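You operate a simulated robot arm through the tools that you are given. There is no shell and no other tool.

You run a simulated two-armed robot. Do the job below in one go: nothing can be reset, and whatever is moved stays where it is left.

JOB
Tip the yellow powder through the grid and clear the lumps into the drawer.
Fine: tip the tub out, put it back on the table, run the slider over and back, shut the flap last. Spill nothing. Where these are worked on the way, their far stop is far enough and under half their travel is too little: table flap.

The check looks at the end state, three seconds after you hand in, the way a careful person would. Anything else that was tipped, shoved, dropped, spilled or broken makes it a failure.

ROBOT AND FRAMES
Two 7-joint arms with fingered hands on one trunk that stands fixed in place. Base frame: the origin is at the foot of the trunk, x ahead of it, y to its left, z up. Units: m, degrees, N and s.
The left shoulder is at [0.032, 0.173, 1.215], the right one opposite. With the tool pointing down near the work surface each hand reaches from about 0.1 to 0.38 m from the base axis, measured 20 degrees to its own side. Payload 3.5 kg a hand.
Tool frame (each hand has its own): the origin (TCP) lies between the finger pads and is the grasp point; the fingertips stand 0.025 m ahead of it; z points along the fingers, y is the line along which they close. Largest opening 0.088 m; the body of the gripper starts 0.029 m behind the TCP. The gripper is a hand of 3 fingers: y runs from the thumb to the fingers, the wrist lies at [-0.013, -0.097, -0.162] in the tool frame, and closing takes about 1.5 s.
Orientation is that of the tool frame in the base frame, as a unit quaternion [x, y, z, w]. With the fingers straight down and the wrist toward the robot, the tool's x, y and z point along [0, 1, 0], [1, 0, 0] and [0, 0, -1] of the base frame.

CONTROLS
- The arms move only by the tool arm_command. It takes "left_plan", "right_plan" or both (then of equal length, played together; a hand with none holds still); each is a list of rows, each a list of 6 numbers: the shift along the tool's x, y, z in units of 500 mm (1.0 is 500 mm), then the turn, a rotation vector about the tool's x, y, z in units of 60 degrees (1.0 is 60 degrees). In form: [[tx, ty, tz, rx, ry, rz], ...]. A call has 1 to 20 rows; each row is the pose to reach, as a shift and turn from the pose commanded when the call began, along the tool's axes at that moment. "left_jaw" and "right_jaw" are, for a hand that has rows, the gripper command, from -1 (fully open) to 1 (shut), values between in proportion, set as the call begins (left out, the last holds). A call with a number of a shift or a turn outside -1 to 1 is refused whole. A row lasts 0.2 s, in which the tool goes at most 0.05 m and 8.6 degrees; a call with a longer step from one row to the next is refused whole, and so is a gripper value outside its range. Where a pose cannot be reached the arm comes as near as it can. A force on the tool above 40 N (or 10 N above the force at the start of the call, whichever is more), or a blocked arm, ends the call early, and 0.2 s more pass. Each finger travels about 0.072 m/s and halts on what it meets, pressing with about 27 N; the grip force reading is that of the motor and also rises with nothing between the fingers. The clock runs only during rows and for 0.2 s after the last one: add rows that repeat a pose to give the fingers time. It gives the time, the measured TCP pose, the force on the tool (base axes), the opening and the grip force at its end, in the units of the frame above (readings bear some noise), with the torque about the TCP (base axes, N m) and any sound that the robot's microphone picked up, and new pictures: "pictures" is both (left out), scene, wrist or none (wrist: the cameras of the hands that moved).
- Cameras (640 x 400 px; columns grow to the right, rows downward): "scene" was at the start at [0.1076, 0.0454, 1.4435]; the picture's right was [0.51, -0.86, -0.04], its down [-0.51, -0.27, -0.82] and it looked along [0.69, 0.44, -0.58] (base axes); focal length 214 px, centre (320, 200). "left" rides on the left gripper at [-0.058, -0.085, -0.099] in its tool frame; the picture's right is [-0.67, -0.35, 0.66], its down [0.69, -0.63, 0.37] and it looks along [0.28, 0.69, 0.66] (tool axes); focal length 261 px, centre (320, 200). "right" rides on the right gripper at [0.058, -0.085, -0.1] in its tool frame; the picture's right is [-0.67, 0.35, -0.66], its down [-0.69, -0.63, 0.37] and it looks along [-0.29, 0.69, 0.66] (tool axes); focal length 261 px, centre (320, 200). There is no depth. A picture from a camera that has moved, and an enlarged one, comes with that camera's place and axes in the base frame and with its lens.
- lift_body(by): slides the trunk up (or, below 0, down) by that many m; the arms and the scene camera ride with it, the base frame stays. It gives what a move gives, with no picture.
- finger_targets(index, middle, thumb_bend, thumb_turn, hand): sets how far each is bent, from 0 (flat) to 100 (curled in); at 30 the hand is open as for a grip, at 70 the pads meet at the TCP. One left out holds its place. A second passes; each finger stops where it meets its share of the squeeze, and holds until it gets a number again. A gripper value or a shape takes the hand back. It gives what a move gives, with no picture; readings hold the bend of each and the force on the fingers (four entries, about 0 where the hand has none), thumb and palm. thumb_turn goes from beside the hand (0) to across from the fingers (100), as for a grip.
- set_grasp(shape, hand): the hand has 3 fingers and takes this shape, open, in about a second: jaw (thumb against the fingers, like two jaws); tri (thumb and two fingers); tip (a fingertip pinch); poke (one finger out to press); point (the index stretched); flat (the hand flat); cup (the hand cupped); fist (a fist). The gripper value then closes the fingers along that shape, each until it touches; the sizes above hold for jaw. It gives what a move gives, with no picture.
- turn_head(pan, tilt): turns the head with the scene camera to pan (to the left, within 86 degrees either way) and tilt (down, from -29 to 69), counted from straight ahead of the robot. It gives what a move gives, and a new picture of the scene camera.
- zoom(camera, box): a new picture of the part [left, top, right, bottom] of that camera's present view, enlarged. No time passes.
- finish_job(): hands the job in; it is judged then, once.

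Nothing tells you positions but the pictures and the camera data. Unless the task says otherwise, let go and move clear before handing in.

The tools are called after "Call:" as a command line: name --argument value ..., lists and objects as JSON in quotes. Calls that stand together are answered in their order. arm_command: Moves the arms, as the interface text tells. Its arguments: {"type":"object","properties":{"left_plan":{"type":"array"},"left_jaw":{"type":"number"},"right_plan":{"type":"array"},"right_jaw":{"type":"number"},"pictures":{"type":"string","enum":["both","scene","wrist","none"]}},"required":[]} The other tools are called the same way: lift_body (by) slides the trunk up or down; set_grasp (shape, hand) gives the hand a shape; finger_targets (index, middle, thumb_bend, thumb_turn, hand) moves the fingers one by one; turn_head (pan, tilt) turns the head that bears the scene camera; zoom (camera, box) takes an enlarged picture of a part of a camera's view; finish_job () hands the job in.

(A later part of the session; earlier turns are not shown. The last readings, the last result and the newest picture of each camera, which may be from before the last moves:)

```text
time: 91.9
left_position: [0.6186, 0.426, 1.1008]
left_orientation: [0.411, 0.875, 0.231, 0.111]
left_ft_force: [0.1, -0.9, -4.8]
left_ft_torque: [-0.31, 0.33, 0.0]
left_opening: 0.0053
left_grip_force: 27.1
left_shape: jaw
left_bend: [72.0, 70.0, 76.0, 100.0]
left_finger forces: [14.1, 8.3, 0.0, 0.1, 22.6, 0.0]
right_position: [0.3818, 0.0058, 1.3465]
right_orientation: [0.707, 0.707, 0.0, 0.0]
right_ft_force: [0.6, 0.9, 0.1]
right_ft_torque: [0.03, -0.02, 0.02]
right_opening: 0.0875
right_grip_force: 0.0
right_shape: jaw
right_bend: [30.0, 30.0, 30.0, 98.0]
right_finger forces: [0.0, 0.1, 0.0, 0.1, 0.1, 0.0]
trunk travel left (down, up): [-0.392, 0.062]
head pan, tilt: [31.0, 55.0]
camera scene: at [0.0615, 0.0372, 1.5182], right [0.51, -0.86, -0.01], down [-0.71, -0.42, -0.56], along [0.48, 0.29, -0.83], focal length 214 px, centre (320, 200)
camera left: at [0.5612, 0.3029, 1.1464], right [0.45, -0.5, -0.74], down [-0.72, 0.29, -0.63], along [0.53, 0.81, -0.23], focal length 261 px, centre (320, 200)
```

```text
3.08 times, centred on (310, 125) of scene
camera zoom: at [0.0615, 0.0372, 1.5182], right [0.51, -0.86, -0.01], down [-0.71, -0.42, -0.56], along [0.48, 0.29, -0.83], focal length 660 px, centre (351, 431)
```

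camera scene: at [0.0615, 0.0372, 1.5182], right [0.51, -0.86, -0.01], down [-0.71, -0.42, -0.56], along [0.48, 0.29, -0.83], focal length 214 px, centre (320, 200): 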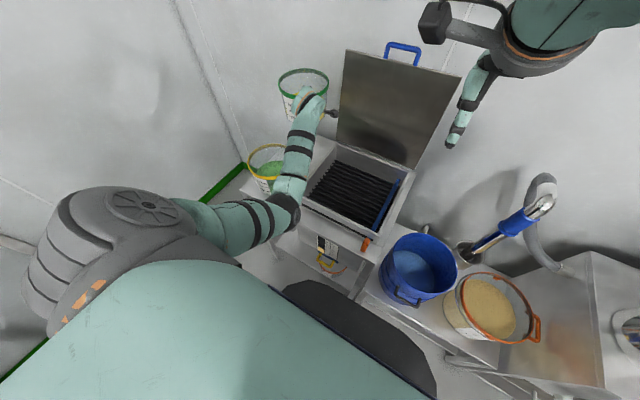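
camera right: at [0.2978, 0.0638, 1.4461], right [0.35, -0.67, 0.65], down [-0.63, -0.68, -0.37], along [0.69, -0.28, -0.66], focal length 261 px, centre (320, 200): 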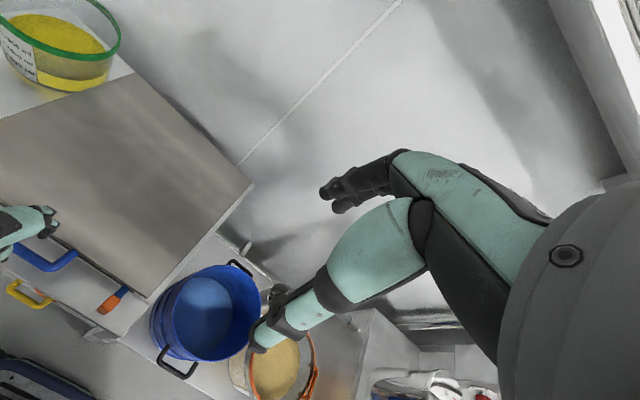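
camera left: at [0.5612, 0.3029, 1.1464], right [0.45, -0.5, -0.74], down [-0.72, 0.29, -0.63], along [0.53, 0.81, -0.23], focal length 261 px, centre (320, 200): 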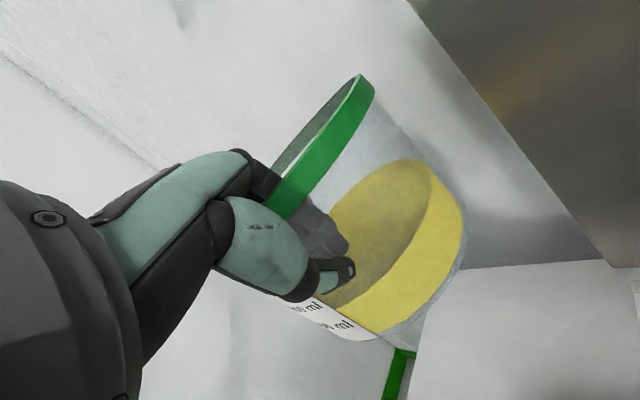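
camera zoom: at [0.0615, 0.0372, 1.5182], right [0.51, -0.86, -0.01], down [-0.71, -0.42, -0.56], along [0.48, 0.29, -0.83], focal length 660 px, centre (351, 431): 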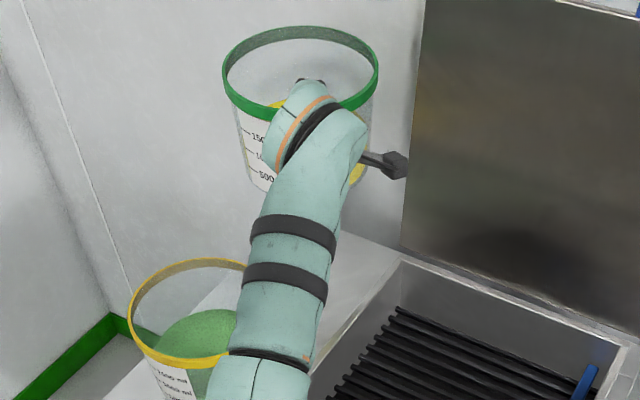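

The grip is firm. I'll carry the tub slowly back and toward the box while yawing the hand clockwise, so the tub stays clear of the flap and the elbow stays out left.

Call:
arm_command --left_plan '[[0.018, -0.033, -0.019, 0, -0.058, 0.101], [0.028, -0.065, -0.038, 0, -0.117, 0.202], [0.029, -0.095, -0.055, 0, -0.175, 0.303], [0.022, -0.124, -0.071, 0, -0.233, 0.404], [0.006, -0.151, -0.087, 0, -0.292, 0.505], [0.006, -0.151, -0.087, 0, -0.292, 0.505]]'

Call:
zoom --camera "scene" --box '[220, 60, 400, 190]'

```text
time: 93.3
left_position: [0.5495, 0.3737, 1.101]
left_orientation: [0.655, 0.711, 0.186, 0.177]
left_ft_force: [-0.4, -0.1, -5.1]
left_ft_torque: [0.03, 0.38, 0.04]
left_opening: 0.0049
left_grip_force: 26.9
left_shape: jaw
left_bend: [72.0, 70.0, 76.0, 100.0]
left_finger forces: [14.5, 7.7, 0.1, 0.0, 22.3, 0.0]
right_position: [0.3829, 0.0059, 1.3474]
right_orientation: [0.707, 0.707, 0.0, 0.0]
right_ft_force: [0.4, -0.6, -0.1]
right_ft_torque: [0.03, 0.02, 0.02]
right_opening: 0.0877
right_grip_force: 0.1
right_shape: jaw
right_bend: [30.0, 30.0, 30.0, 98.0]
right_finger forces: [0.0, 0.1, 0.1, 0.1, 0.0, 0.0]
trunk travel left (down, up): [-0.392, 0.062]
head pan, tilt: [31.0, 55.0]
camera scene: at [0.0617, 0.0367, 1.5182], right [0.51, -0.86, -0.01], down [-0.71, -0.42, -0.56], along [0.48, 0.3, -0.83], focal length 214 px, centre (320, 200)
camera left: at [0.4319, 0.3058, 1.1458], right [0.08, -0.67, -0.74], down [-0.42, 0.65, -0.63], along [0.91, 0.36, -0.23], focal length 261 px, centre (320, 200)
```

scene: 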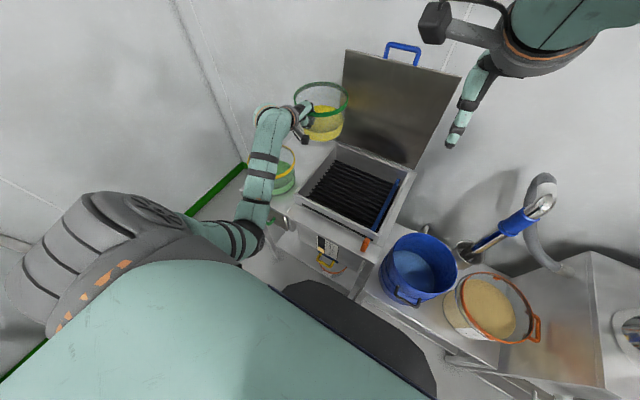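
left: 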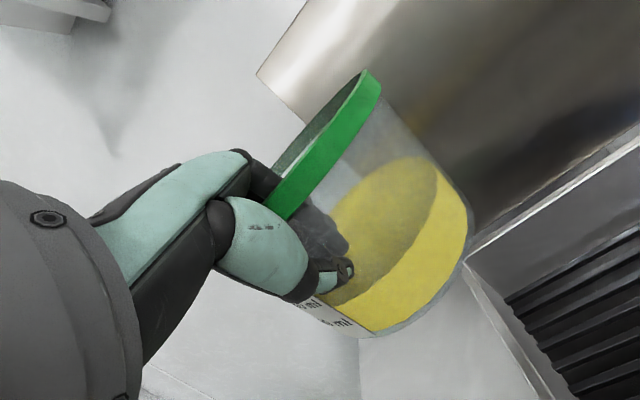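

```text
3.08 times, centred on (310, 125) of scene
camera zoom: at [0.0617, 0.0367, 1.5182], right [0.51, -0.86, -0.01], down [-0.71, -0.42, -0.56], along [0.48, 0.3, -0.83], focal length 660 px, centre (351, 431)
```

zoom: 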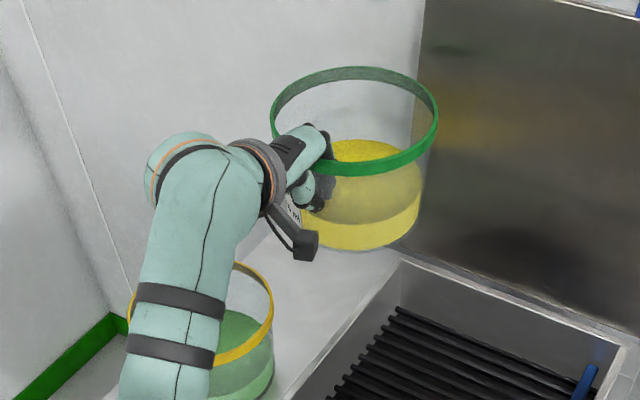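

The tub is upright and the elbow is moving out. Now the second half of the carry, over the box.

Call:
arm_command --left_plan '[[-0.04, -0.0144, -0.0083, 0, -0.049, 0.084], [-0.081, -0.0288, -0.0167, 0, -0.097, 0.168], [-0.122, -0.0431, -0.025, 0, -0.146, 0.252], [-0.163, -0.0575, -0.033, 0, -0.195, 0.337], [-0.203, -0.0719, -0.0417, 0, -0.243, 0.421], [-0.244, -0.0863, -0.05, 0, -0.292, 0.505], [-0.244, -0.0863, -0.05, 0, -0.292, 0.505]]'

Call:
zoom --camera "scene" --box '[220, 60, 420, 230]'

Call:
zoom --camera "right" --box '[0, 0, 320, 320]'

```text
time: 94.9
left_position: [0.5095, 0.2482, 1.0995]
left_orientation: [0.837, 0.482, 0.126, 0.227]
left_ft_force: [1.3, 0.4, -6.4]
left_ft_torque: [0.21, 0.35, 0.05]
left_opening: 0.0051
left_grip_force: 26.8
left_shape: jaw
left_bend: [72.0, 70.0, 76.0, 100.0]
left_finger forces: [14.3, 7.8, 0.0, 0.0, 22.4, 0.0]
right_position: [0.3829, 0.0051, 1.3471]
right_orientation: [0.707, 0.707, -0.001, 0.0]
right_ft_force: [-0.6, 0.4, 0.0]
right_ft_torque: [-0.02, 0.01, -0.04]
right_opening: 0.0877
right_grip_force: 0.1
right_shape: jaw
right_bend: [30.0, 30.0, 30.0, 98.0]
right_finger forces: [0.0, 0.0, 0.0, 0.0, 0.1, 0.0]
trunk travel left (down, up): [-0.392, 0.062]
head pan, tilt: [31.0, 55.0]
camera scene: at [0.0613, 0.0366, 1.5182], right [0.51, -0.86, -0.01], down [-0.71, -0.42, -0.56], along [0.48, 0.3, -0.83], focal length 214 px, centre (320, 200)
camera left: at [0.3749, 0.2619, 1.1436], right [-0.32, -0.6, -0.74], down [0.03, 0.77, -0.64], along [0.95, -0.23, -0.23], focal length 261 px, centre (320, 200)
```

scene: 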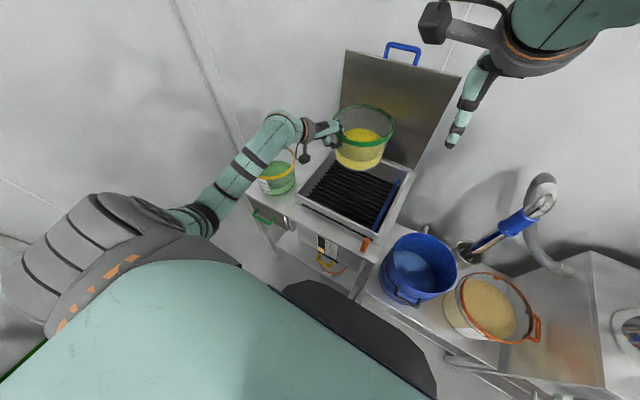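
left: 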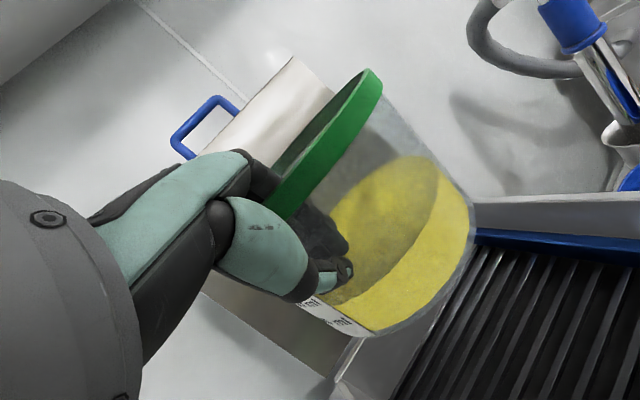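

```text
2.35 times, centred on (320, 145) of scene
camera zoom: at [0.0613, 0.0366, 1.5182], right [0.51, -0.86, -0.01], down [-0.71, -0.42, -0.56], along [0.48, 0.3, -0.83], focal length 505 px, centre (320, 329)
```

zoom: 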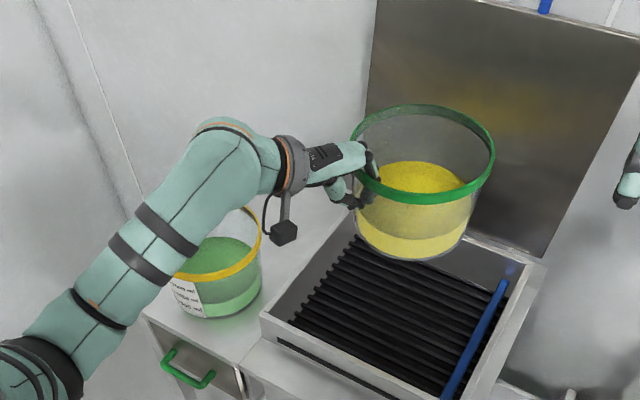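

```text
1.25 times, centred on (160, 160) of right
camera zoom: at [0.2978, 0.064, 1.4465], right [0.35, -0.67, 0.65], down [-0.63, -0.69, -0.37], along [0.69, -0.28, -0.66], focal length 326 px, centre (520, 250)
```

zoom: 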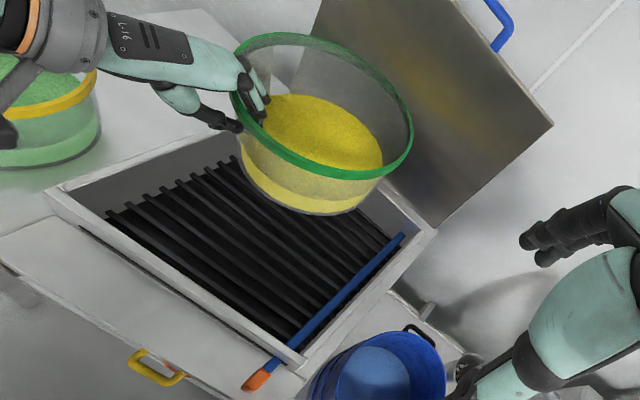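

The tub is centred over the box at about (0.58, 0.20) and clear of the flap. I'll lower 4 cm and start tipping to the left, first to 50°.

Call:
arm_command --left_plan '[[0, -0.02, 0.035, 0, 0, 0], [0, -0.04, 0.069, 0, 0, 0], [0, -0.04, 0.069, 0, -0.09, -0.052], [0, -0.04, 0.069, 0, -0.18, -0.104], [0, -0.04, 0.069, 0, -0.27, -0.156], [0, -0.04, 0.069, 0, -0.36, -0.208], [0, -0.04, 0.069, 0, -0.45, -0.26], [0, -0.04, 0.069, 0, -0.54, -0.312], [0, -0.04, 0.069, 0, -0.63, -0.364], [0, -0.04, 0.069, 0, -0.72, -0.416], [0, -0.04, 0.069, 0, -0.72, -0.416]]'

Call:
zoom --camera "scene" --box '[220, 60, 420, 230]'

Call:
zoom --camera "right" --box '[0, 0, 320, 320]'

```text
time: 97.3
left_position: [0.5111, 0.2457, 1.0616]
left_orientation: [0.703, 0.531, -0.24, 0.408]
left_ft_force: [0.1, -0.6, -5.2]
left_ft_torque: [0.03, 0.17, -0.03]
left_opening: 0.0045
left_grip_force: 26.8
left_shape: jaw
left_bend: [72.0, 70.0, 81.0, 95.0]
left_finger forces: [22.8, 0.1, 0.0, 0.0, 19.6, 0.1]
right_position: [0.3835, 0.005, 1.347]
right_orientation: [0.707, 0.707, 0.0, 0.0]
right_ft_force: [0.7, -0.4, 0.5]
right_ft_torque: [-0.02, -0.02, 0.01]
right_opening: 0.0878
right_grip_force: 0.1
right_shape: jaw
right_bend: [30.0, 30.0, 30.0, 98.0]
right_finger forces: [0.0, 0.1, 0.1, 0.0, 0.0, 0.0]
trunk travel left (down, up): [-0.392, 0.062]
head pan, tilt: [31.0, 55.0]
camera scene: at [0.0612, 0.0367, 1.5183], right [0.51, -0.86, -0.01], down [-0.71, -0.42, -0.56], along [0.48, 0.3, -0.83], focal length 214 px, centre (320, 200)
camera left: at [0.4026, 0.3063, 1.1343], right [-0.48, -0.88, 0.04], down [-0.34, 0.14, -0.93], along [0.81, -0.46, -0.36], focal length 261 px, centre (320, 200)
```

scene: 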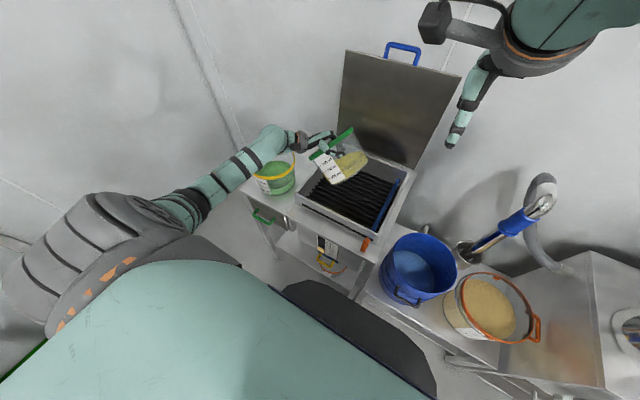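
left: 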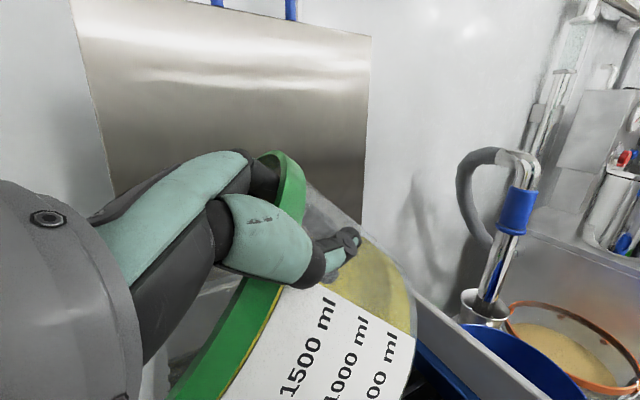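

```text
2.35 times, centred on (320, 145) of scene
camera zoom: at [0.0612, 0.0367, 1.5183], right [0.51, -0.86, -0.01], down [-0.71, -0.42, -0.56], along [0.48, 0.3, -0.83], focal length 505 px, centre (320, 329)
```

zoom: 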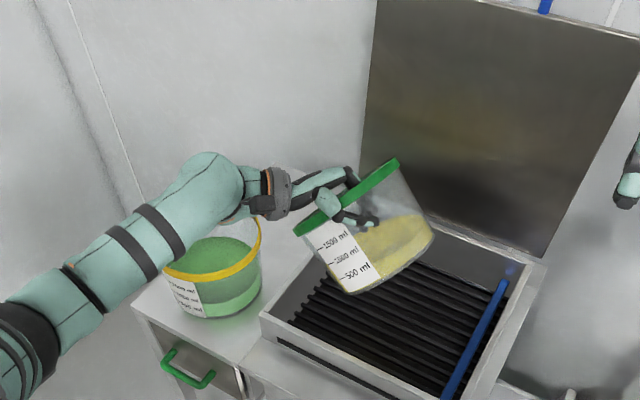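

```text
1.25 times, centred on (160, 160) of right
camera zoom: at [0.2978, 0.0641, 1.4465], right [0.35, -0.67, 0.65], down [-0.63, -0.69, -0.37], along [0.69, -0.29, -0.66], focal length 326 px, centre (520, 250)
```

zoom: 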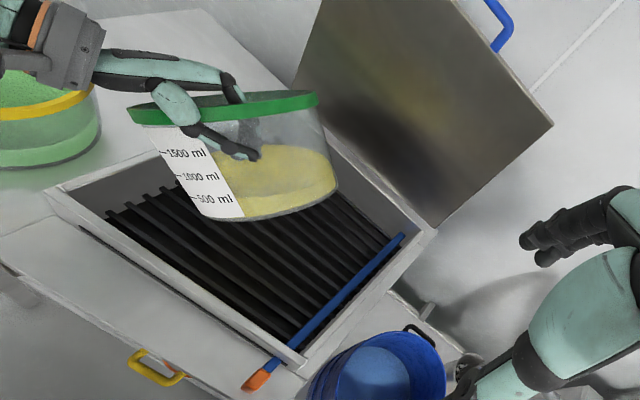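

The tub is tilted about 50° with no powder out yet, but it looks like it has shifted somewhat in the grip and the lip is near the box's left wall. I'll look closely before going on.

Call:
zoom --camera "scene" --box '[280, 100, 400, 200]'

Call:
zoom --camera "right" --box '[50, 30, 210, 190]'

Call:
zoom --camera "left" --box '[100, 100, 460, 400]'

```text
4.00 times, centred on (340, 150) of scene
camera zoom: at [0.0612, 0.0367, 1.5183], right [0.51, -0.86, -0.01], down [-0.71, -0.42, -0.56], along [0.48, 0.3, -0.83], focal length 858 px, centre (240, 400)
```

zoom: 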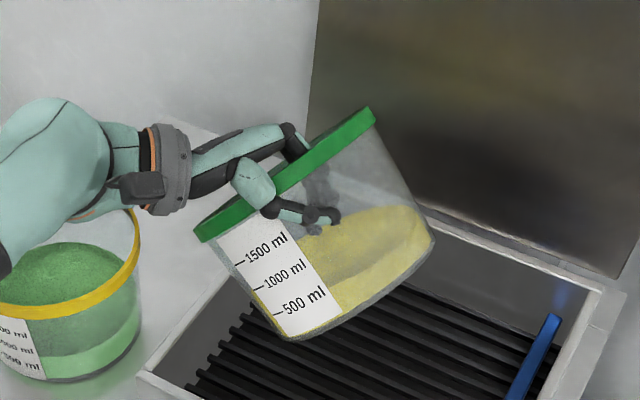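

```text
2.50 times, centred on (130, 110) of right
camera zoom: at [0.2978, 0.0641, 1.4465], right [0.35, -0.67, 0.65], down [-0.63, -0.69, -0.37], along [0.69, -0.29, -0.66], focal length 652 px, centre (795, 425)
```

zoom: 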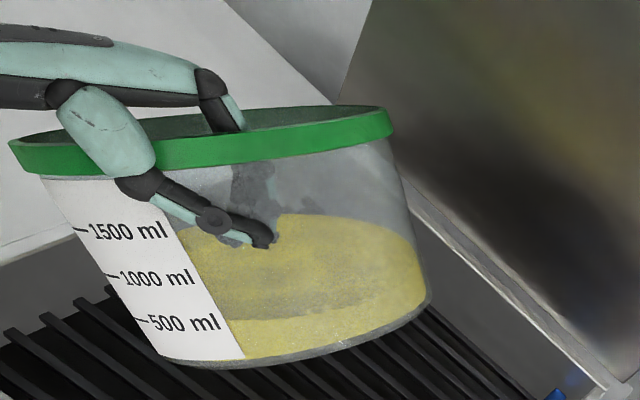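

```text
1.33 times, centred on (280, 250) of left
camera zoom: at [0.4026, 0.3063, 1.1343], right [-0.48, -0.88, 0.04], down [-0.34, 0.14, -0.93], along [0.81, -0.46, -0.36], focal length 348 px, centre (373, 133)
```

zoom: 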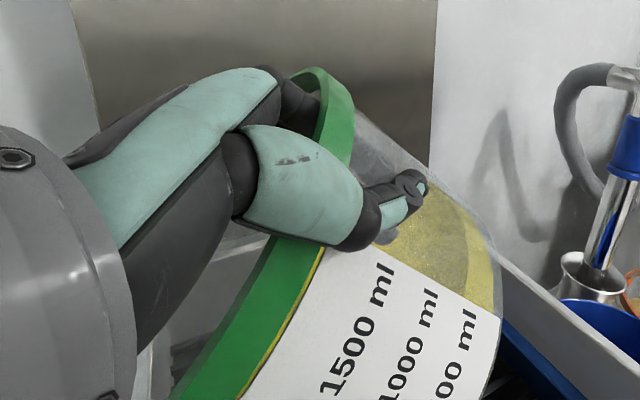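

In the roll the tub swung in the pinch so that it hangs more below the hand, and its lip is close to the left wall. Nothing has come out. I'll slide everything 12 cm to the right first so any flow lands mid-box.

Call:
arm_command --left_plan '[[-0.016, 0.0055, 0.025, 0, 0, 0], [-0.031, 0.011, 0.05, 0, 0, 0], [-0.047, 0.0164, 0.075, 0, 0, 0], [-0.063, 0.022, 0.1, 0, 0, 0], [-0.079, 0.027, 0.125, 0, 0, 0], [-0.094, 0.033, 0.15, 0, 0, 0], [-0.11, 0.038, 0.175, 0, 0, 0], [-0.1256, 0.0436, 0.2006, 0, 0, 0], [-0.1256, 0.0436, 0.2006, 0, 0, 0]]'

Call:
zoom --camera "scene" --box '[280, 100, 440, 220]'

Call:
zoom --camera "right" --box '[50, 30, 290, 230]'

```text
time: 99.3
left_position: [0.5215, 0.1282, 1.0617]
left_orientation: [0.703, 0.53, -0.239, 0.408]
left_ft_force: [0.7, 0.0, -5.8]
left_ft_torque: [0.04, 0.1, -0.03]
left_opening: 0.0042
left_grip_force: 27.2
left_shape: jaw
left_bend: [72.0, 70.0, 81.0, 95.0]
left_finger forces: [23.7, 0.1, 0.1, 0.0, 20.5, 0.0]
right_position: [0.3825, 0.0053, 1.3478]
right_orientation: [0.707, 0.707, -0.001, 0.0]
right_ft_force: [0.3, 0.3, 0.2]
right_ft_torque: [0.0, 0.0, 0.04]
right_opening: 0.0876
right_grip_force: 0.1
right_shape: jaw
right_bend: [30.0, 30.0, 30.0, 98.0]
right_finger forces: [0.0, 0.0, 0.1, 0.0, 0.0, 0.0]
trunk travel left (down, up): [-0.392, 0.062]
head pan, tilt: [31.0, 55.0]
camera scene: at [0.0613, 0.0367, 1.5182], right [0.51, -0.86, -0.01], down [-0.71, -0.42, -0.56], along [0.48, 0.3, -0.83], focal length 214 px, centre (320, 200)
camera left: at [0.4132, 0.1875, 1.1349], right [-0.48, -0.88, 0.04], down [-0.34, 0.14, -0.93], along [0.81, -0.46, -0.36], focal length 261 px, centre (320, 200)
```

scene: 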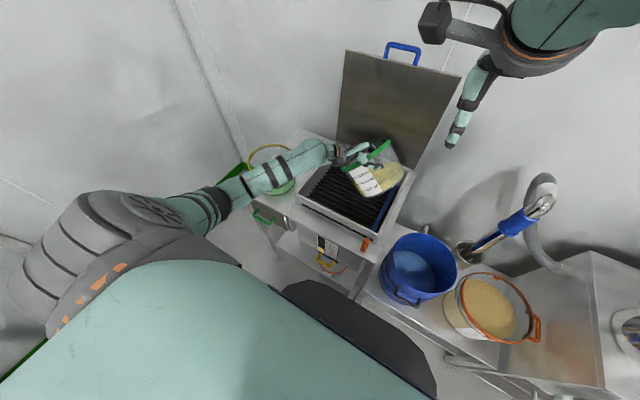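
left: 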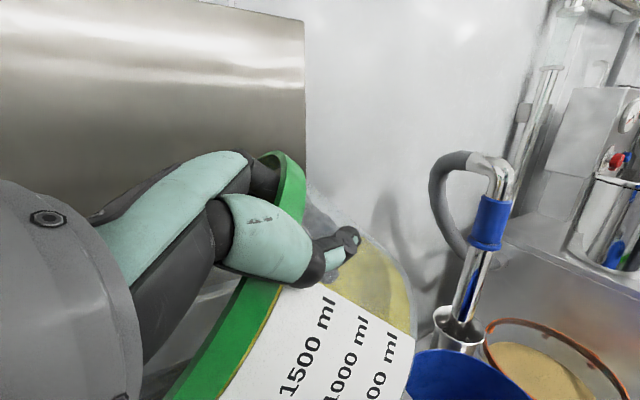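

```text
3.33 times, centred on (360, 160) of scene
camera zoom: at [0.0613, 0.0367, 1.5182], right [0.51, -0.86, -0.01], down [-0.71, -0.42, -0.56], along [0.48, 0.3, -0.83], focal length 715 px, centre (187, 333)
```

zoom: 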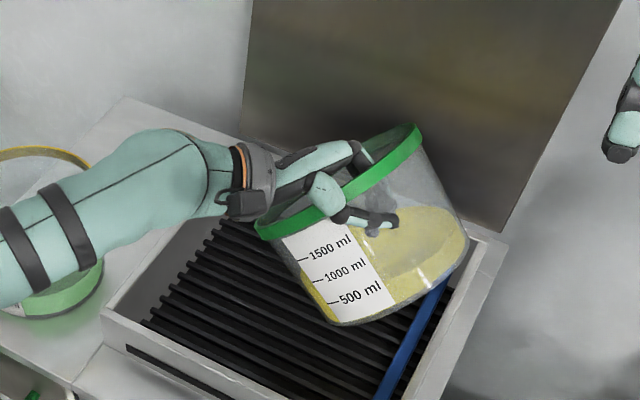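

```text
2.00 times, centred on (170, 130) of right
camera zoom: at [0.2978, 0.0641, 1.4465], right [0.35, -0.67, 0.65], down [-0.63, -0.69, -0.37], along [0.69, -0.29, -0.66], focal length 521 px, centre (620, 340)
```

zoom: 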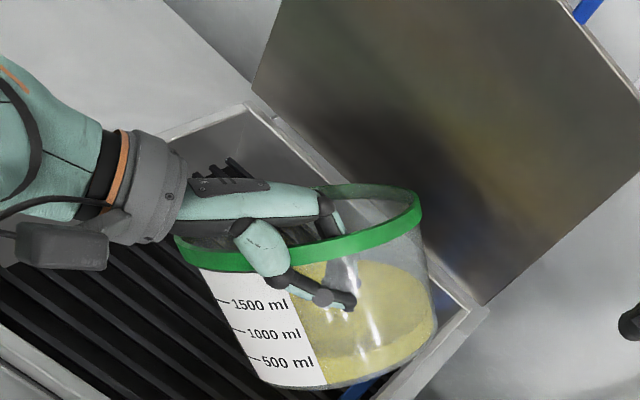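

The tub is now mid-box. I'll turn the hand slowly about its finger axis so the pads square up with the wall while the tub hangs, about 22° first, watching how it responds.

Call:
arm_command --left_plan '[[0, 0, 0, 0, 0, -0.06], [0, 0, 0, 0, 0, -0.12], [0, 0, 0, 0, 0, -0.18], [0, 0, 0, 0, 0, -0.24], [0, 0, 0, 0, 0, -0.3], [0, 0, 0, 0, 0, -0.36], [0, 0, 0, 0, 0, -0.36]]'

Call:
zoom --camera "scene" --box '[280, 100, 440, 220]'

Call:
zoom --camera "right" --box '[50, 30, 290, 230]'

```text
time: 100.9
left_position: [0.5208, 0.1276, 1.0624]
left_orientation: [0.592, 0.652, -0.311, 0.356]
left_ft_force: [-0.5, -0.5, -5.7]
left_ft_torque: [-0.01, 0.08, -0.02]
left_opening: 0.0044
left_grip_force: 27.2
left_shape: jaw
left_bend: [72.0, 70.0, 81.0, 95.0]
left_finger forces: [23.6, 0.1, 0.0, 0.0, 19.5, 0.0]
right_position: [0.3832, 0.0052, 1.3464]
right_orientation: [0.707, 0.708, -0.001, -0.001]
right_ft_force: [-0.1, -0.8, 0.4]
right_ft_torque: [-0.01, 0.02, 0.0]
right_opening: 0.0876
right_grip_force: 0.1
right_shape: jaw
right_bend: [30.0, 30.0, 30.0, 98.0]
right_finger forces: [0.0, 0.0, 0.0, 0.1, 0.1, 0.0]
trunk travel left (down, up): [-0.392, 0.062]
head pan, tilt: [31.0, 55.0]
camera scene: at [0.0613, 0.0366, 1.5182], right [0.51, -0.86, -0.01], down [-0.71, -0.42, -0.56], along [0.48, 0.3, -0.83], focal length 214 px, centre (320, 200)
camera left: at [0.4296, 0.1686, 1.1645], right [-0.25, -0.95, 0.19], down [-0.62, 0.01, -0.78], along [0.74, -0.32, -0.59], focal length 261 px, centre (320, 200)
```

scene: 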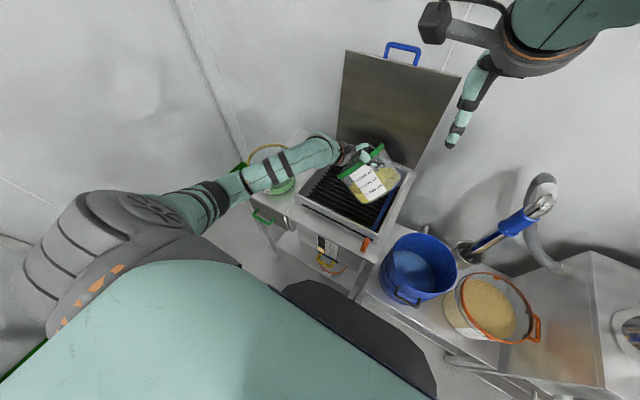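
left: 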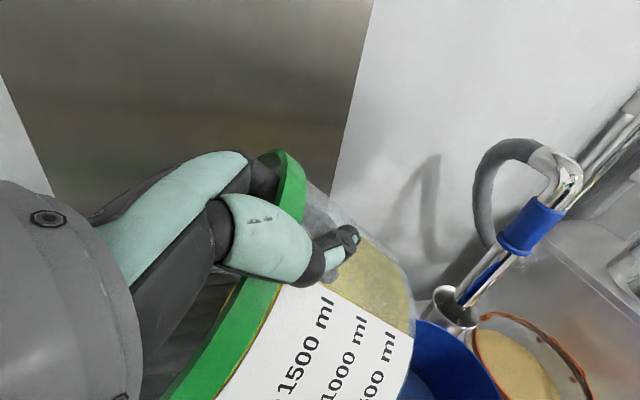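

```text
3.33 times, centred on (360, 160) of scene
camera zoom: at [0.0613, 0.0366, 1.5182], right [0.51, -0.86, -0.01], down [-0.71, -0.42, -0.56], along [0.48, 0.3, -0.83], focal length 715 px, centre (187, 333)
```

zoom: 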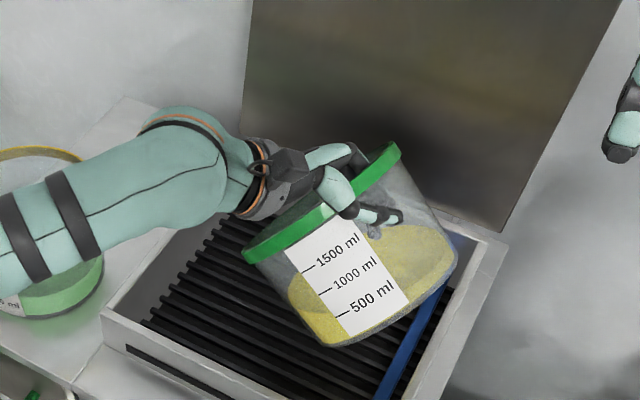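

```text
2.00 times, centred on (170, 130) of right
camera zoom: at [0.2979, 0.064, 1.4465], right [0.35, -0.67, 0.65], down [-0.63, -0.69, -0.37], along [0.69, -0.29, -0.66], focal length 521 px, centre (620, 340)
```

zoom: 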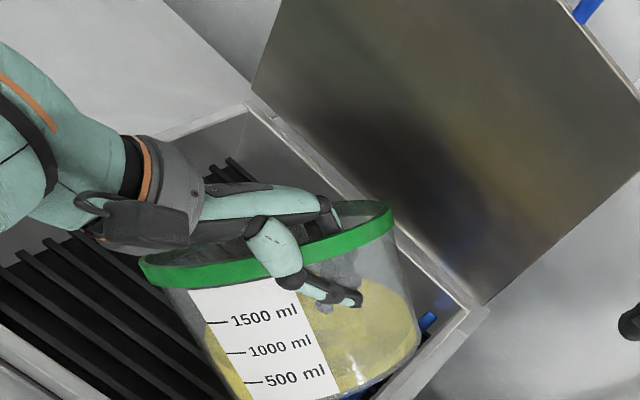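

The tub followed the hand this time and is steady: tilt is now about 60°, with the lip near mid-box (0.56, 0.23). I'll continue tipping slowly along the same lean, raising slightly.

Call:
arm_command --left_plan '[[-0.003, 0, -0.002, 0.011, -0.046, -0.017], [-0.006, 0, -0.004, 0.021, -0.091, -0.035], [-0.01, 0, -0.007, 0.032, -0.137, -0.052], [-0.013, 0, -0.009, 0.043, -0.182, -0.069], [-0.016, 0, -0.011, 0.053, -0.228, -0.087], [-0.02, 0, -0.013, 0.064, -0.273, -0.104], [-0.023, 0, -0.015, 0.075, -0.319, -0.121], [-0.027, 0, -0.018, 0.085, -0.364, -0.139], [-0.03, 0, -0.02, 0.096, -0.41, -0.156], [-0.033, 0, -0.022, 0.107, -0.455, -0.174], [-0.033, 0, -0.022, 0.107, -0.455, -0.174]]'

Call:
zoom --camera "scene" --box '[280, 100, 440, 220]'

Call:
zoom --camera "right" --box '[50, 30, 290, 230]'

```text
time: 103.3
left_position: [0.5193, 0.1276, 1.0824]
left_orientation: [0.459, 0.582, -0.509, 0.438]
left_ft_force: [-0.7, -0.3, -3.8]
left_ft_torque: [0.14, 0.03, 0.04]
left_opening: 0.0037
left_grip_force: 27.1
left_shape: jaw
left_bend: [72.0, 70.0, 82.0, 95.0]
left_finger forces: [24.0, 0.1, 0.1, 0.1, 20.6, 0.0]
right_position: [0.3831, 0.0057, 1.3462]
right_orientation: [0.707, 0.707, -0.001, 0.0]
right_ft_force: [0.4, -0.2, -0.3]
right_ft_torque: [0.03, -0.01, 0.01]
right_opening: 0.0875
right_grip_force: 0.1
right_shape: jaw
right_bend: [30.0, 30.0, 30.0, 98.0]
right_finger forces: [0.0, 0.1, 0.0, 0.1, 0.1, 0.0]
trunk travel left (down, up): [-0.392, 0.062]
head pan, tilt: [31.0, 55.0]
camera scene: at [0.061, 0.0365, 1.5183], right [0.51, -0.86, -0.01], down [-0.71, -0.42, -0.57], along [0.48, 0.3, -0.82], focal length 214 px, centre (320, 200)
camera left: at [0.444, 0.2162, 1.1655], right [-0.18, -0.73, 0.66], down [-0.74, -0.34, -0.59], along [0.65, -0.59, -0.48], focal length 261 px, centre (320, 200)
```

scene: 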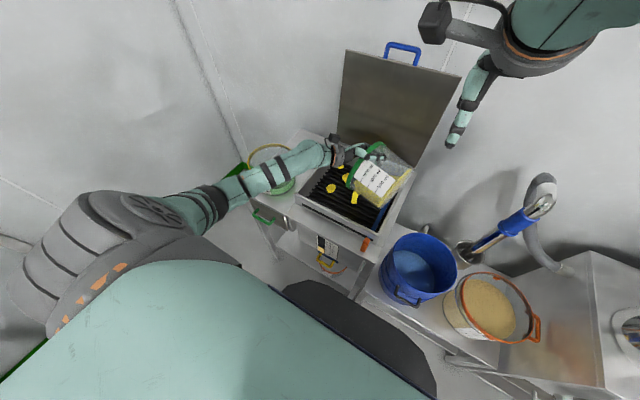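
left: 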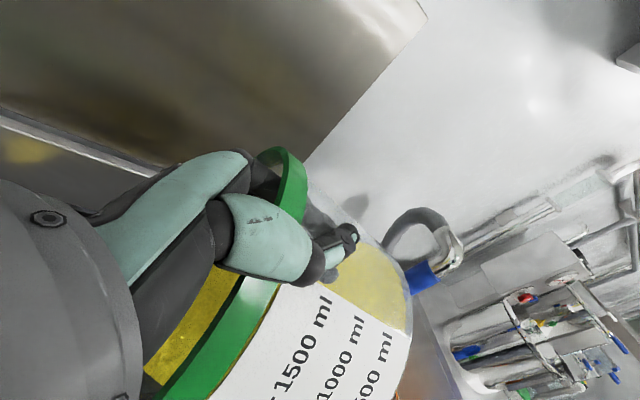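

```text
3.33 times, centred on (360, 160) of scene
camera zoom: at [0.061, 0.0365, 1.5183], right [0.51, -0.86, -0.01], down [-0.71, -0.42, -0.57], along [0.48, 0.3, -0.82], focal length 715 px, centre (187, 333)
```

zoom: 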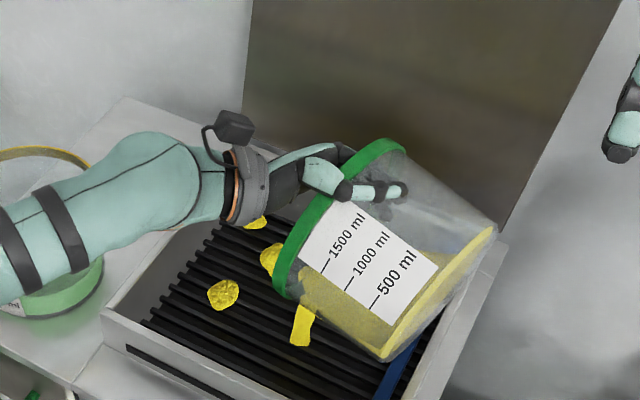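

```text
2.00 times, centred on (170, 130) of right
camera zoom: at [0.2976, 0.0639, 1.4466], right [0.35, -0.67, 0.65], down [-0.63, -0.69, -0.37], along [0.69, -0.28, -0.66], focal length 521 px, centre (620, 340)
```

zoom: 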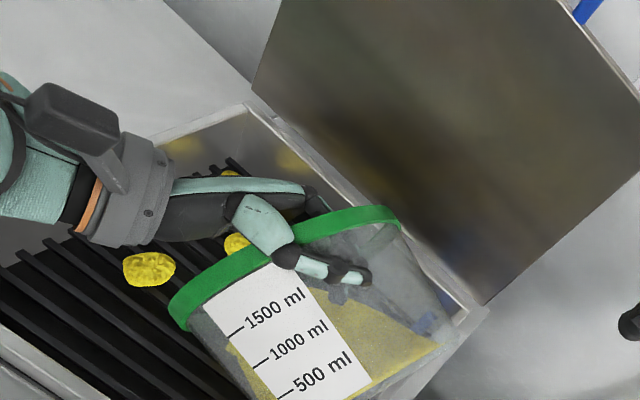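

Powder is flowing through the grid mid-box and lumps are landing on it, with no slip. I'll shift 5 cm left for margin and continue tipping slowly.

Call:
arm_command --left_plan '[[-0.003, 0, -0.01, 0.011, -0.046, -0.017], [-0.006, 0, -0.02, 0.021, -0.091, -0.035], [-0.009, 0, -0.031, 0.032, -0.137, -0.052], [-0.012, 0, -0.041, 0.043, -0.182, -0.069], [-0.015, 0, -0.052, 0.053, -0.228, -0.087], [-0.018, 0, -0.062, 0.064, -0.273, -0.104], [-0.021, 0, -0.072, 0.075, -0.319, -0.121], [-0.024, 0, -0.083, 0.085, -0.364, -0.139], [-0.027, 0, -0.093, 0.096, -0.41, -0.156], [-0.03, 0, -0.1035, 0.107, -0.455, -0.174], [-0.03, 0, -0.1035, 0.107, -0.455, -0.174], [-0.03, 0, -0.1035, 0.107, -0.455, -0.174]]'

Call:
zoom --camera "scene" --box '[280, 100, 440, 220]'

Call:
zoom --camera "right" --box '[50, 30, 290, 230]'

```text
time: 105.9
left_position: [0.5201, 0.1762, 1.1026]
left_orientation: [-0.296, -0.473, 0.671, -0.488]
left_ft_force: [-0.8, 0.7, -1.3]
left_ft_torque: [0.04, -0.02, 0.01]
left_opening: 0.0036
left_grip_force: 27.2
left_shape: jaw
left_bend: [72.0, 70.0, 82.0, 95.0]
left_finger forces: [22.7, 0.0, 0.1, 0.0, 21.5, 0.0]
right_position: [0.3835, 0.0049, 1.3469]
right_orientation: [0.707, 0.707, -0.001, 0.0]
right_ft_force: [0.0, 0.3, 0.2]
right_ft_torque: [-0.01, -0.01, -0.03]
right_opening: 0.0875
right_grip_force: 0.1
right_shape: jaw
right_bend: [30.0, 30.0, 30.0, 98.0]
right_finger forces: [0.0, 0.0, 0.0, 0.0, 0.0, 0.0]
trunk travel left (down, up): [-0.392, 0.062]
head pan, tilt: [31.0, 55.0]
camera scene: at [0.0607, 0.0364, 1.5183], right [0.51, -0.86, -0.01], down [-0.71, -0.42, -0.57], along [0.48, 0.3, -0.82], focal length 214 px, centre (320, 200)
camera left: at [0.455, 0.2966, 1.1441], right [-0.05, -0.33, 0.94], down [-0.8, -0.55, -0.23], along [0.59, -0.77, -0.24], focal length 261 px, centre (320, 200)
```

scene: 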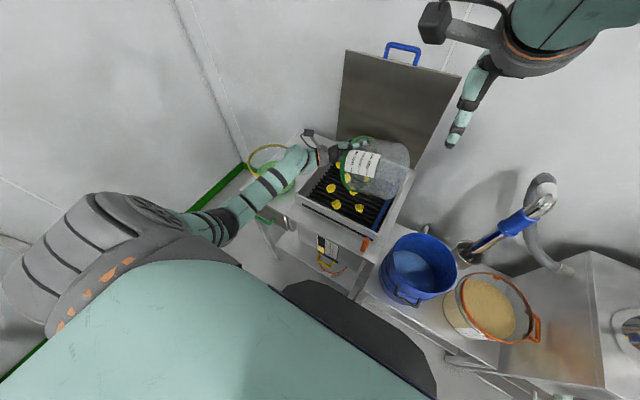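
left: 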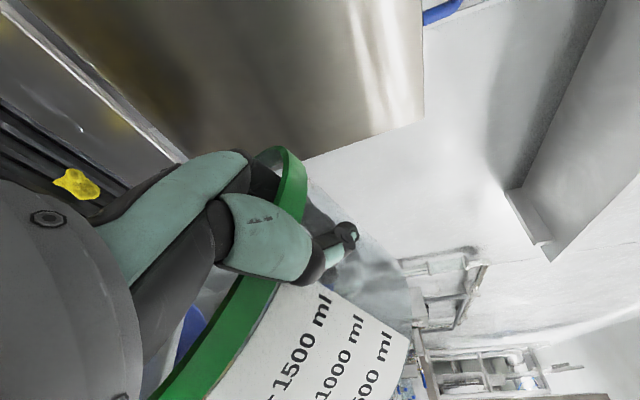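

```text
3.33 times, centred on (360, 160) of scene
camera zoom: at [0.0607, 0.0364, 1.5183], right [0.51, -0.86, -0.01], down [-0.71, -0.42, -0.57], along [0.48, 0.3, -0.82], focal length 715 px, centre (187, 333)
```

zoom: 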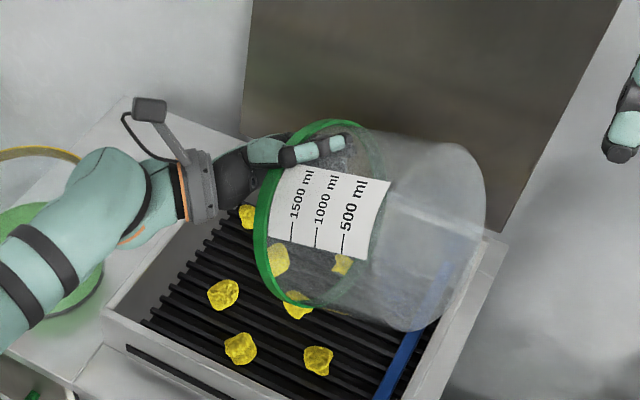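

```text
2.00 times, centred on (170, 130) of right
camera zoom: at [0.2973, 0.0639, 1.4466], right [0.35, -0.67, 0.65], down [-0.63, -0.69, -0.37], along [0.69, -0.28, -0.66], focal length 521 px, centre (620, 340)
```

zoom: 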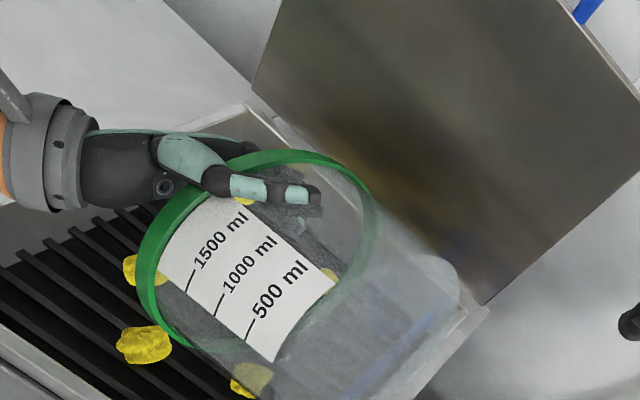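

The tub looks empty (1.3 N) and the lumps lie on the grid. I'll tip another 20° and hold to shake out any rest.

Call:
arm_command --left_plan '[[0, 0, 0, 0.021, -0.091, -0.035], [0, 0, 0, 0.043, -0.182, -0.069], [0, 0, 0, 0.064, -0.273, -0.104], [0, 0, 0, 0.075, -0.319, -0.121], [0, 0, 0, 0.053, -0.228, -0.087], [0, 0, 0, 0.075, -0.319, -0.121], [0, 0, 0, 0.053, -0.228, -0.087], [0, 0, 0, 0.075, -0.319, -0.121], [0, 0, 0, 0.075, -0.319, -0.121]]'

Call:
zoom --camera "scene" --box '[280, 100, 440, 220]'

Call:
zoom --camera "right" --box '[50, 30, 290, 230]'

```text
time: 107.9
left_position: [0.5205, 0.177, 1.1022]
left_orientation: [-0.169, -0.376, 0.758, -0.505]
left_ft_force: [-0.5, -0.4, -1.5]
left_ft_torque: [0.08, -0.04, -0.02]
left_opening: 0.0035
left_grip_force: 26.9
left_shape: jaw
left_bend: [72.0, 70.0, 82.0, 94.0]
left_finger forces: [23.0, 0.0, 0.0, 0.0, 22.0, 0.0]
right_position: [0.3816, 0.0051, 1.3465]
right_orientation: [0.707, 0.707, 0.0, 0.0]
right_ft_force: [-1.0, 0.0, -0.3]
right_ft_torque: [0.01, -0.02, 0.02]
right_opening: 0.0879
right_grip_force: 0.1
right_shape: jaw
right_bend: [30.0, 30.0, 30.0, 98.0]
right_finger forces: [0.0, 0.1, 0.1, 0.0, 0.1, 0.0]
trunk travel left (down, up): [-0.392, 0.062]
head pan, tilt: [31.0, 55.0]
camera scene: at [0.0606, 0.0361, 1.5183], right [0.51, -0.86, -0.01], down [-0.71, -0.42, -0.57], along [0.48, 0.3, -0.82], focal length 214 px, centre (320, 200)
camera left: at [0.4582, 0.3053, 1.107], right [0.06, 0.01, 1.0], down [-0.81, -0.58, 0.06], along [0.58, -0.82, -0.02], focal length 261 px, centre (320, 200)
```

scene: 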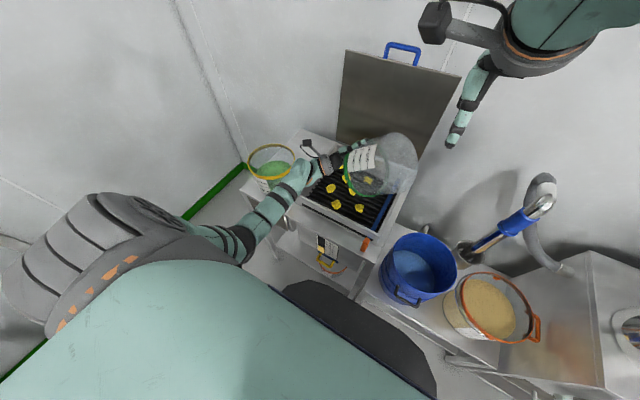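
left: 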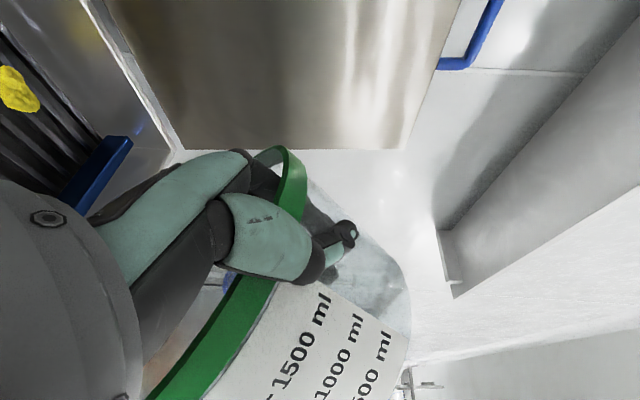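

```text
3.33 times, centred on (360, 160) of scene
camera zoom: at [0.0606, 0.0361, 1.5183], right [0.51, -0.86, -0.01], down [-0.71, -0.42, -0.57], along [0.48, 0.3, -0.82], focal length 715 px, centre (187, 333)
```

zoom: 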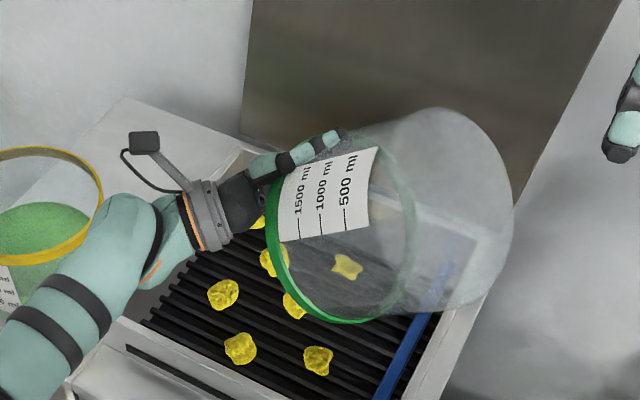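

```text
2.00 times, centred on (170, 130) of right
camera zoom: at [0.2972, 0.0636, 1.4467], right [0.35, -0.67, 0.65], down [-0.63, -0.69, -0.37], along [0.69, -0.28, -0.66], focal length 521 px, centre (620, 340)
```

zoom: 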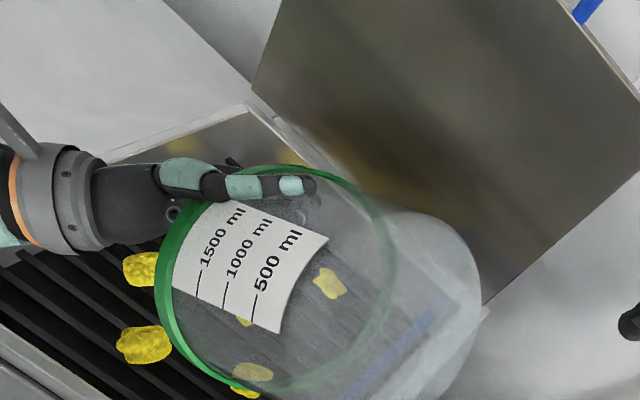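

The tub is empty. I'll unroll it back to upright over the box in three gentle stages.

Call:
arm_command --left_plan '[[0, 0, 0, -0.025, 0.088, 0.032], [0, 0, 0, -0.051, 0.176, 0.063], [0, 0, 0, -0.076, 0.264, 0.095], [0, 0, 0, -0.102, 0.352, 0.127], [0, 0, 0, -0.127, 0.44, 0.1585], [0, 0, 0, -0.153, 0.528, 0.19], [0, 0, 0, -0.178, 0.616, 0.222], [0, 0, 0, -0.2034, 0.7035, 0.2536], [0, 0, 0, -0.2034, 0.7035, 0.2536]]' --pictures "none"

Call:
arm_command --left_plan '[[0, 0, 0, -0.025, 0.088, 0.032], [0, 0, 0, -0.051, 0.176, 0.063], [0, 0, 0, -0.076, 0.264, 0.095], [0, 0, 0, -0.102, 0.352, 0.127], [0, 0, 0, -0.127, 0.44, 0.1585], [0, 0, 0, -0.153, 0.528, 0.19], [0, 0, 0, -0.178, 0.616, 0.222], [0, 0, 0, -0.2034, 0.7035, 0.2536], [0, 0, 0, -0.2034, 0.7035, 0.2536]]' --pictures "scene"

Call:
zoom --camera "scene" --box '[260, 80, 440, 220]'

```text
time: 109.9
left_position: [0.5203, 0.1764, 1.1003]
left_orientation: [0.423, 0.584, -0.532, 0.445]
left_ft_force: [0.5, -0.6, -1.6]
left_ft_torque: [0.06, -0.02, 0.02]
left_opening: 0.0032
left_grip_force: 27.2
left_shape: jaw
left_bend: [72.0, 70.0, 83.0, 94.0]
left_finger forces: [23.6, 0.0, 0.0, 0.0, 22.2, 0.0]
right_position: [0.3826, 0.0051, 1.3472]
right_orientation: [0.707, 0.707, 0.0, 0.0]
right_ft_force: [-1.0, -0.4, -0.4]
right_ft_torque: [0.01, 0.0, 0.01]
right_opening: 0.0874
right_grip_force: 0.1
right_shape: jaw
right_bend: [30.0, 30.0, 30.0, 98.0]
right_finger forces: [0.1, 0.0, 0.0, 0.0, 0.0, 0.0]
trunk travel left (down, up): [-0.392, 0.062]
head pan, tilt: [31.0, 55.0]
```

```text
time: 111.9
left_position: [0.5203, 0.1774, 1.1019]
left_orientation: [0.609, 0.696, -0.219, 0.312]
left_ft_force: [-0.2, 0.7, -1.3]
left_ft_torque: [-0.04, 0.05, 0.0]
left_opening: 0.0031
left_grip_force: 27.2
left_shape: jaw
left_bend: [72.0, 70.0, 83.0, 94.0]
left_finger forces: [23.7, 0.1, 0.0, 0.0, 22.9, 0.1]
right_position: [0.3833, 0.006, 1.3477]
right_orientation: [0.707, 0.707, 0.001, 0.001]
right_ft_force: [-0.1, 0.4, 0.4]
right_ft_torque: [0.04, -0.02, -0.02]
right_opening: 0.0876
right_grip_force: 0.0
right_shape: jaw
right_bend: [30.0, 30.0, 30.0, 98.0]
right_finger forces: [0.0, 0.0, 0.0, 0.0, 0.0, 0.0]
trunk travel left (down, up): [-0.392, 0.062]
head pan, tilt: [31.0, 55.0]
camera scene: at [0.0607, 0.0366, 1.5183], right [0.51, -0.86, -0.01], down [-0.71, -0.42, -0.57], along [0.48, 0.3, -0.82], focal length 214 px, centre (320, 200)
```

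scene: 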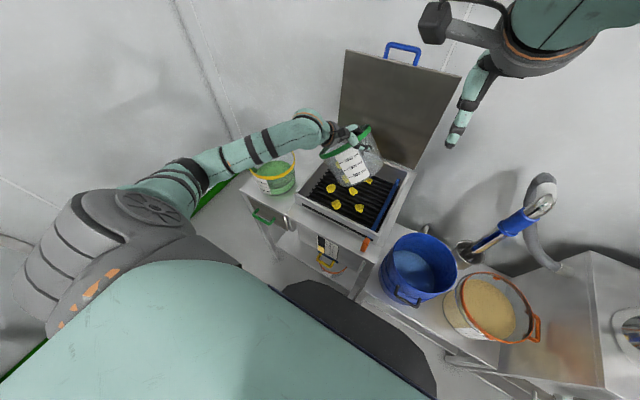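

```text
2.86 times, centred on (350, 150) of scene
camera zoom: at [0.0607, 0.0366, 1.5183], right [0.51, -0.86, -0.01], down [-0.71, -0.42, -0.57], along [0.48, 0.3, -0.82], focal length 613 px, centre (234, 343)
```

zoom: 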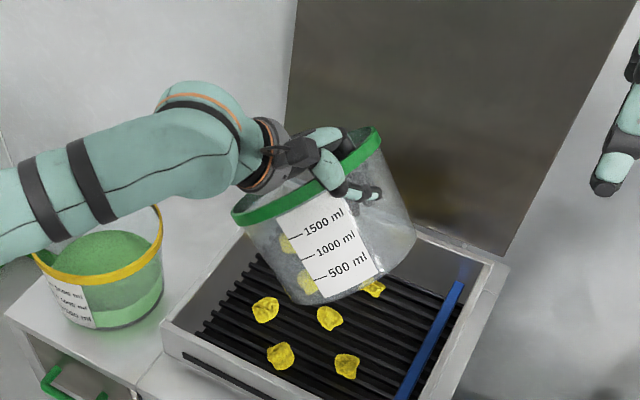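

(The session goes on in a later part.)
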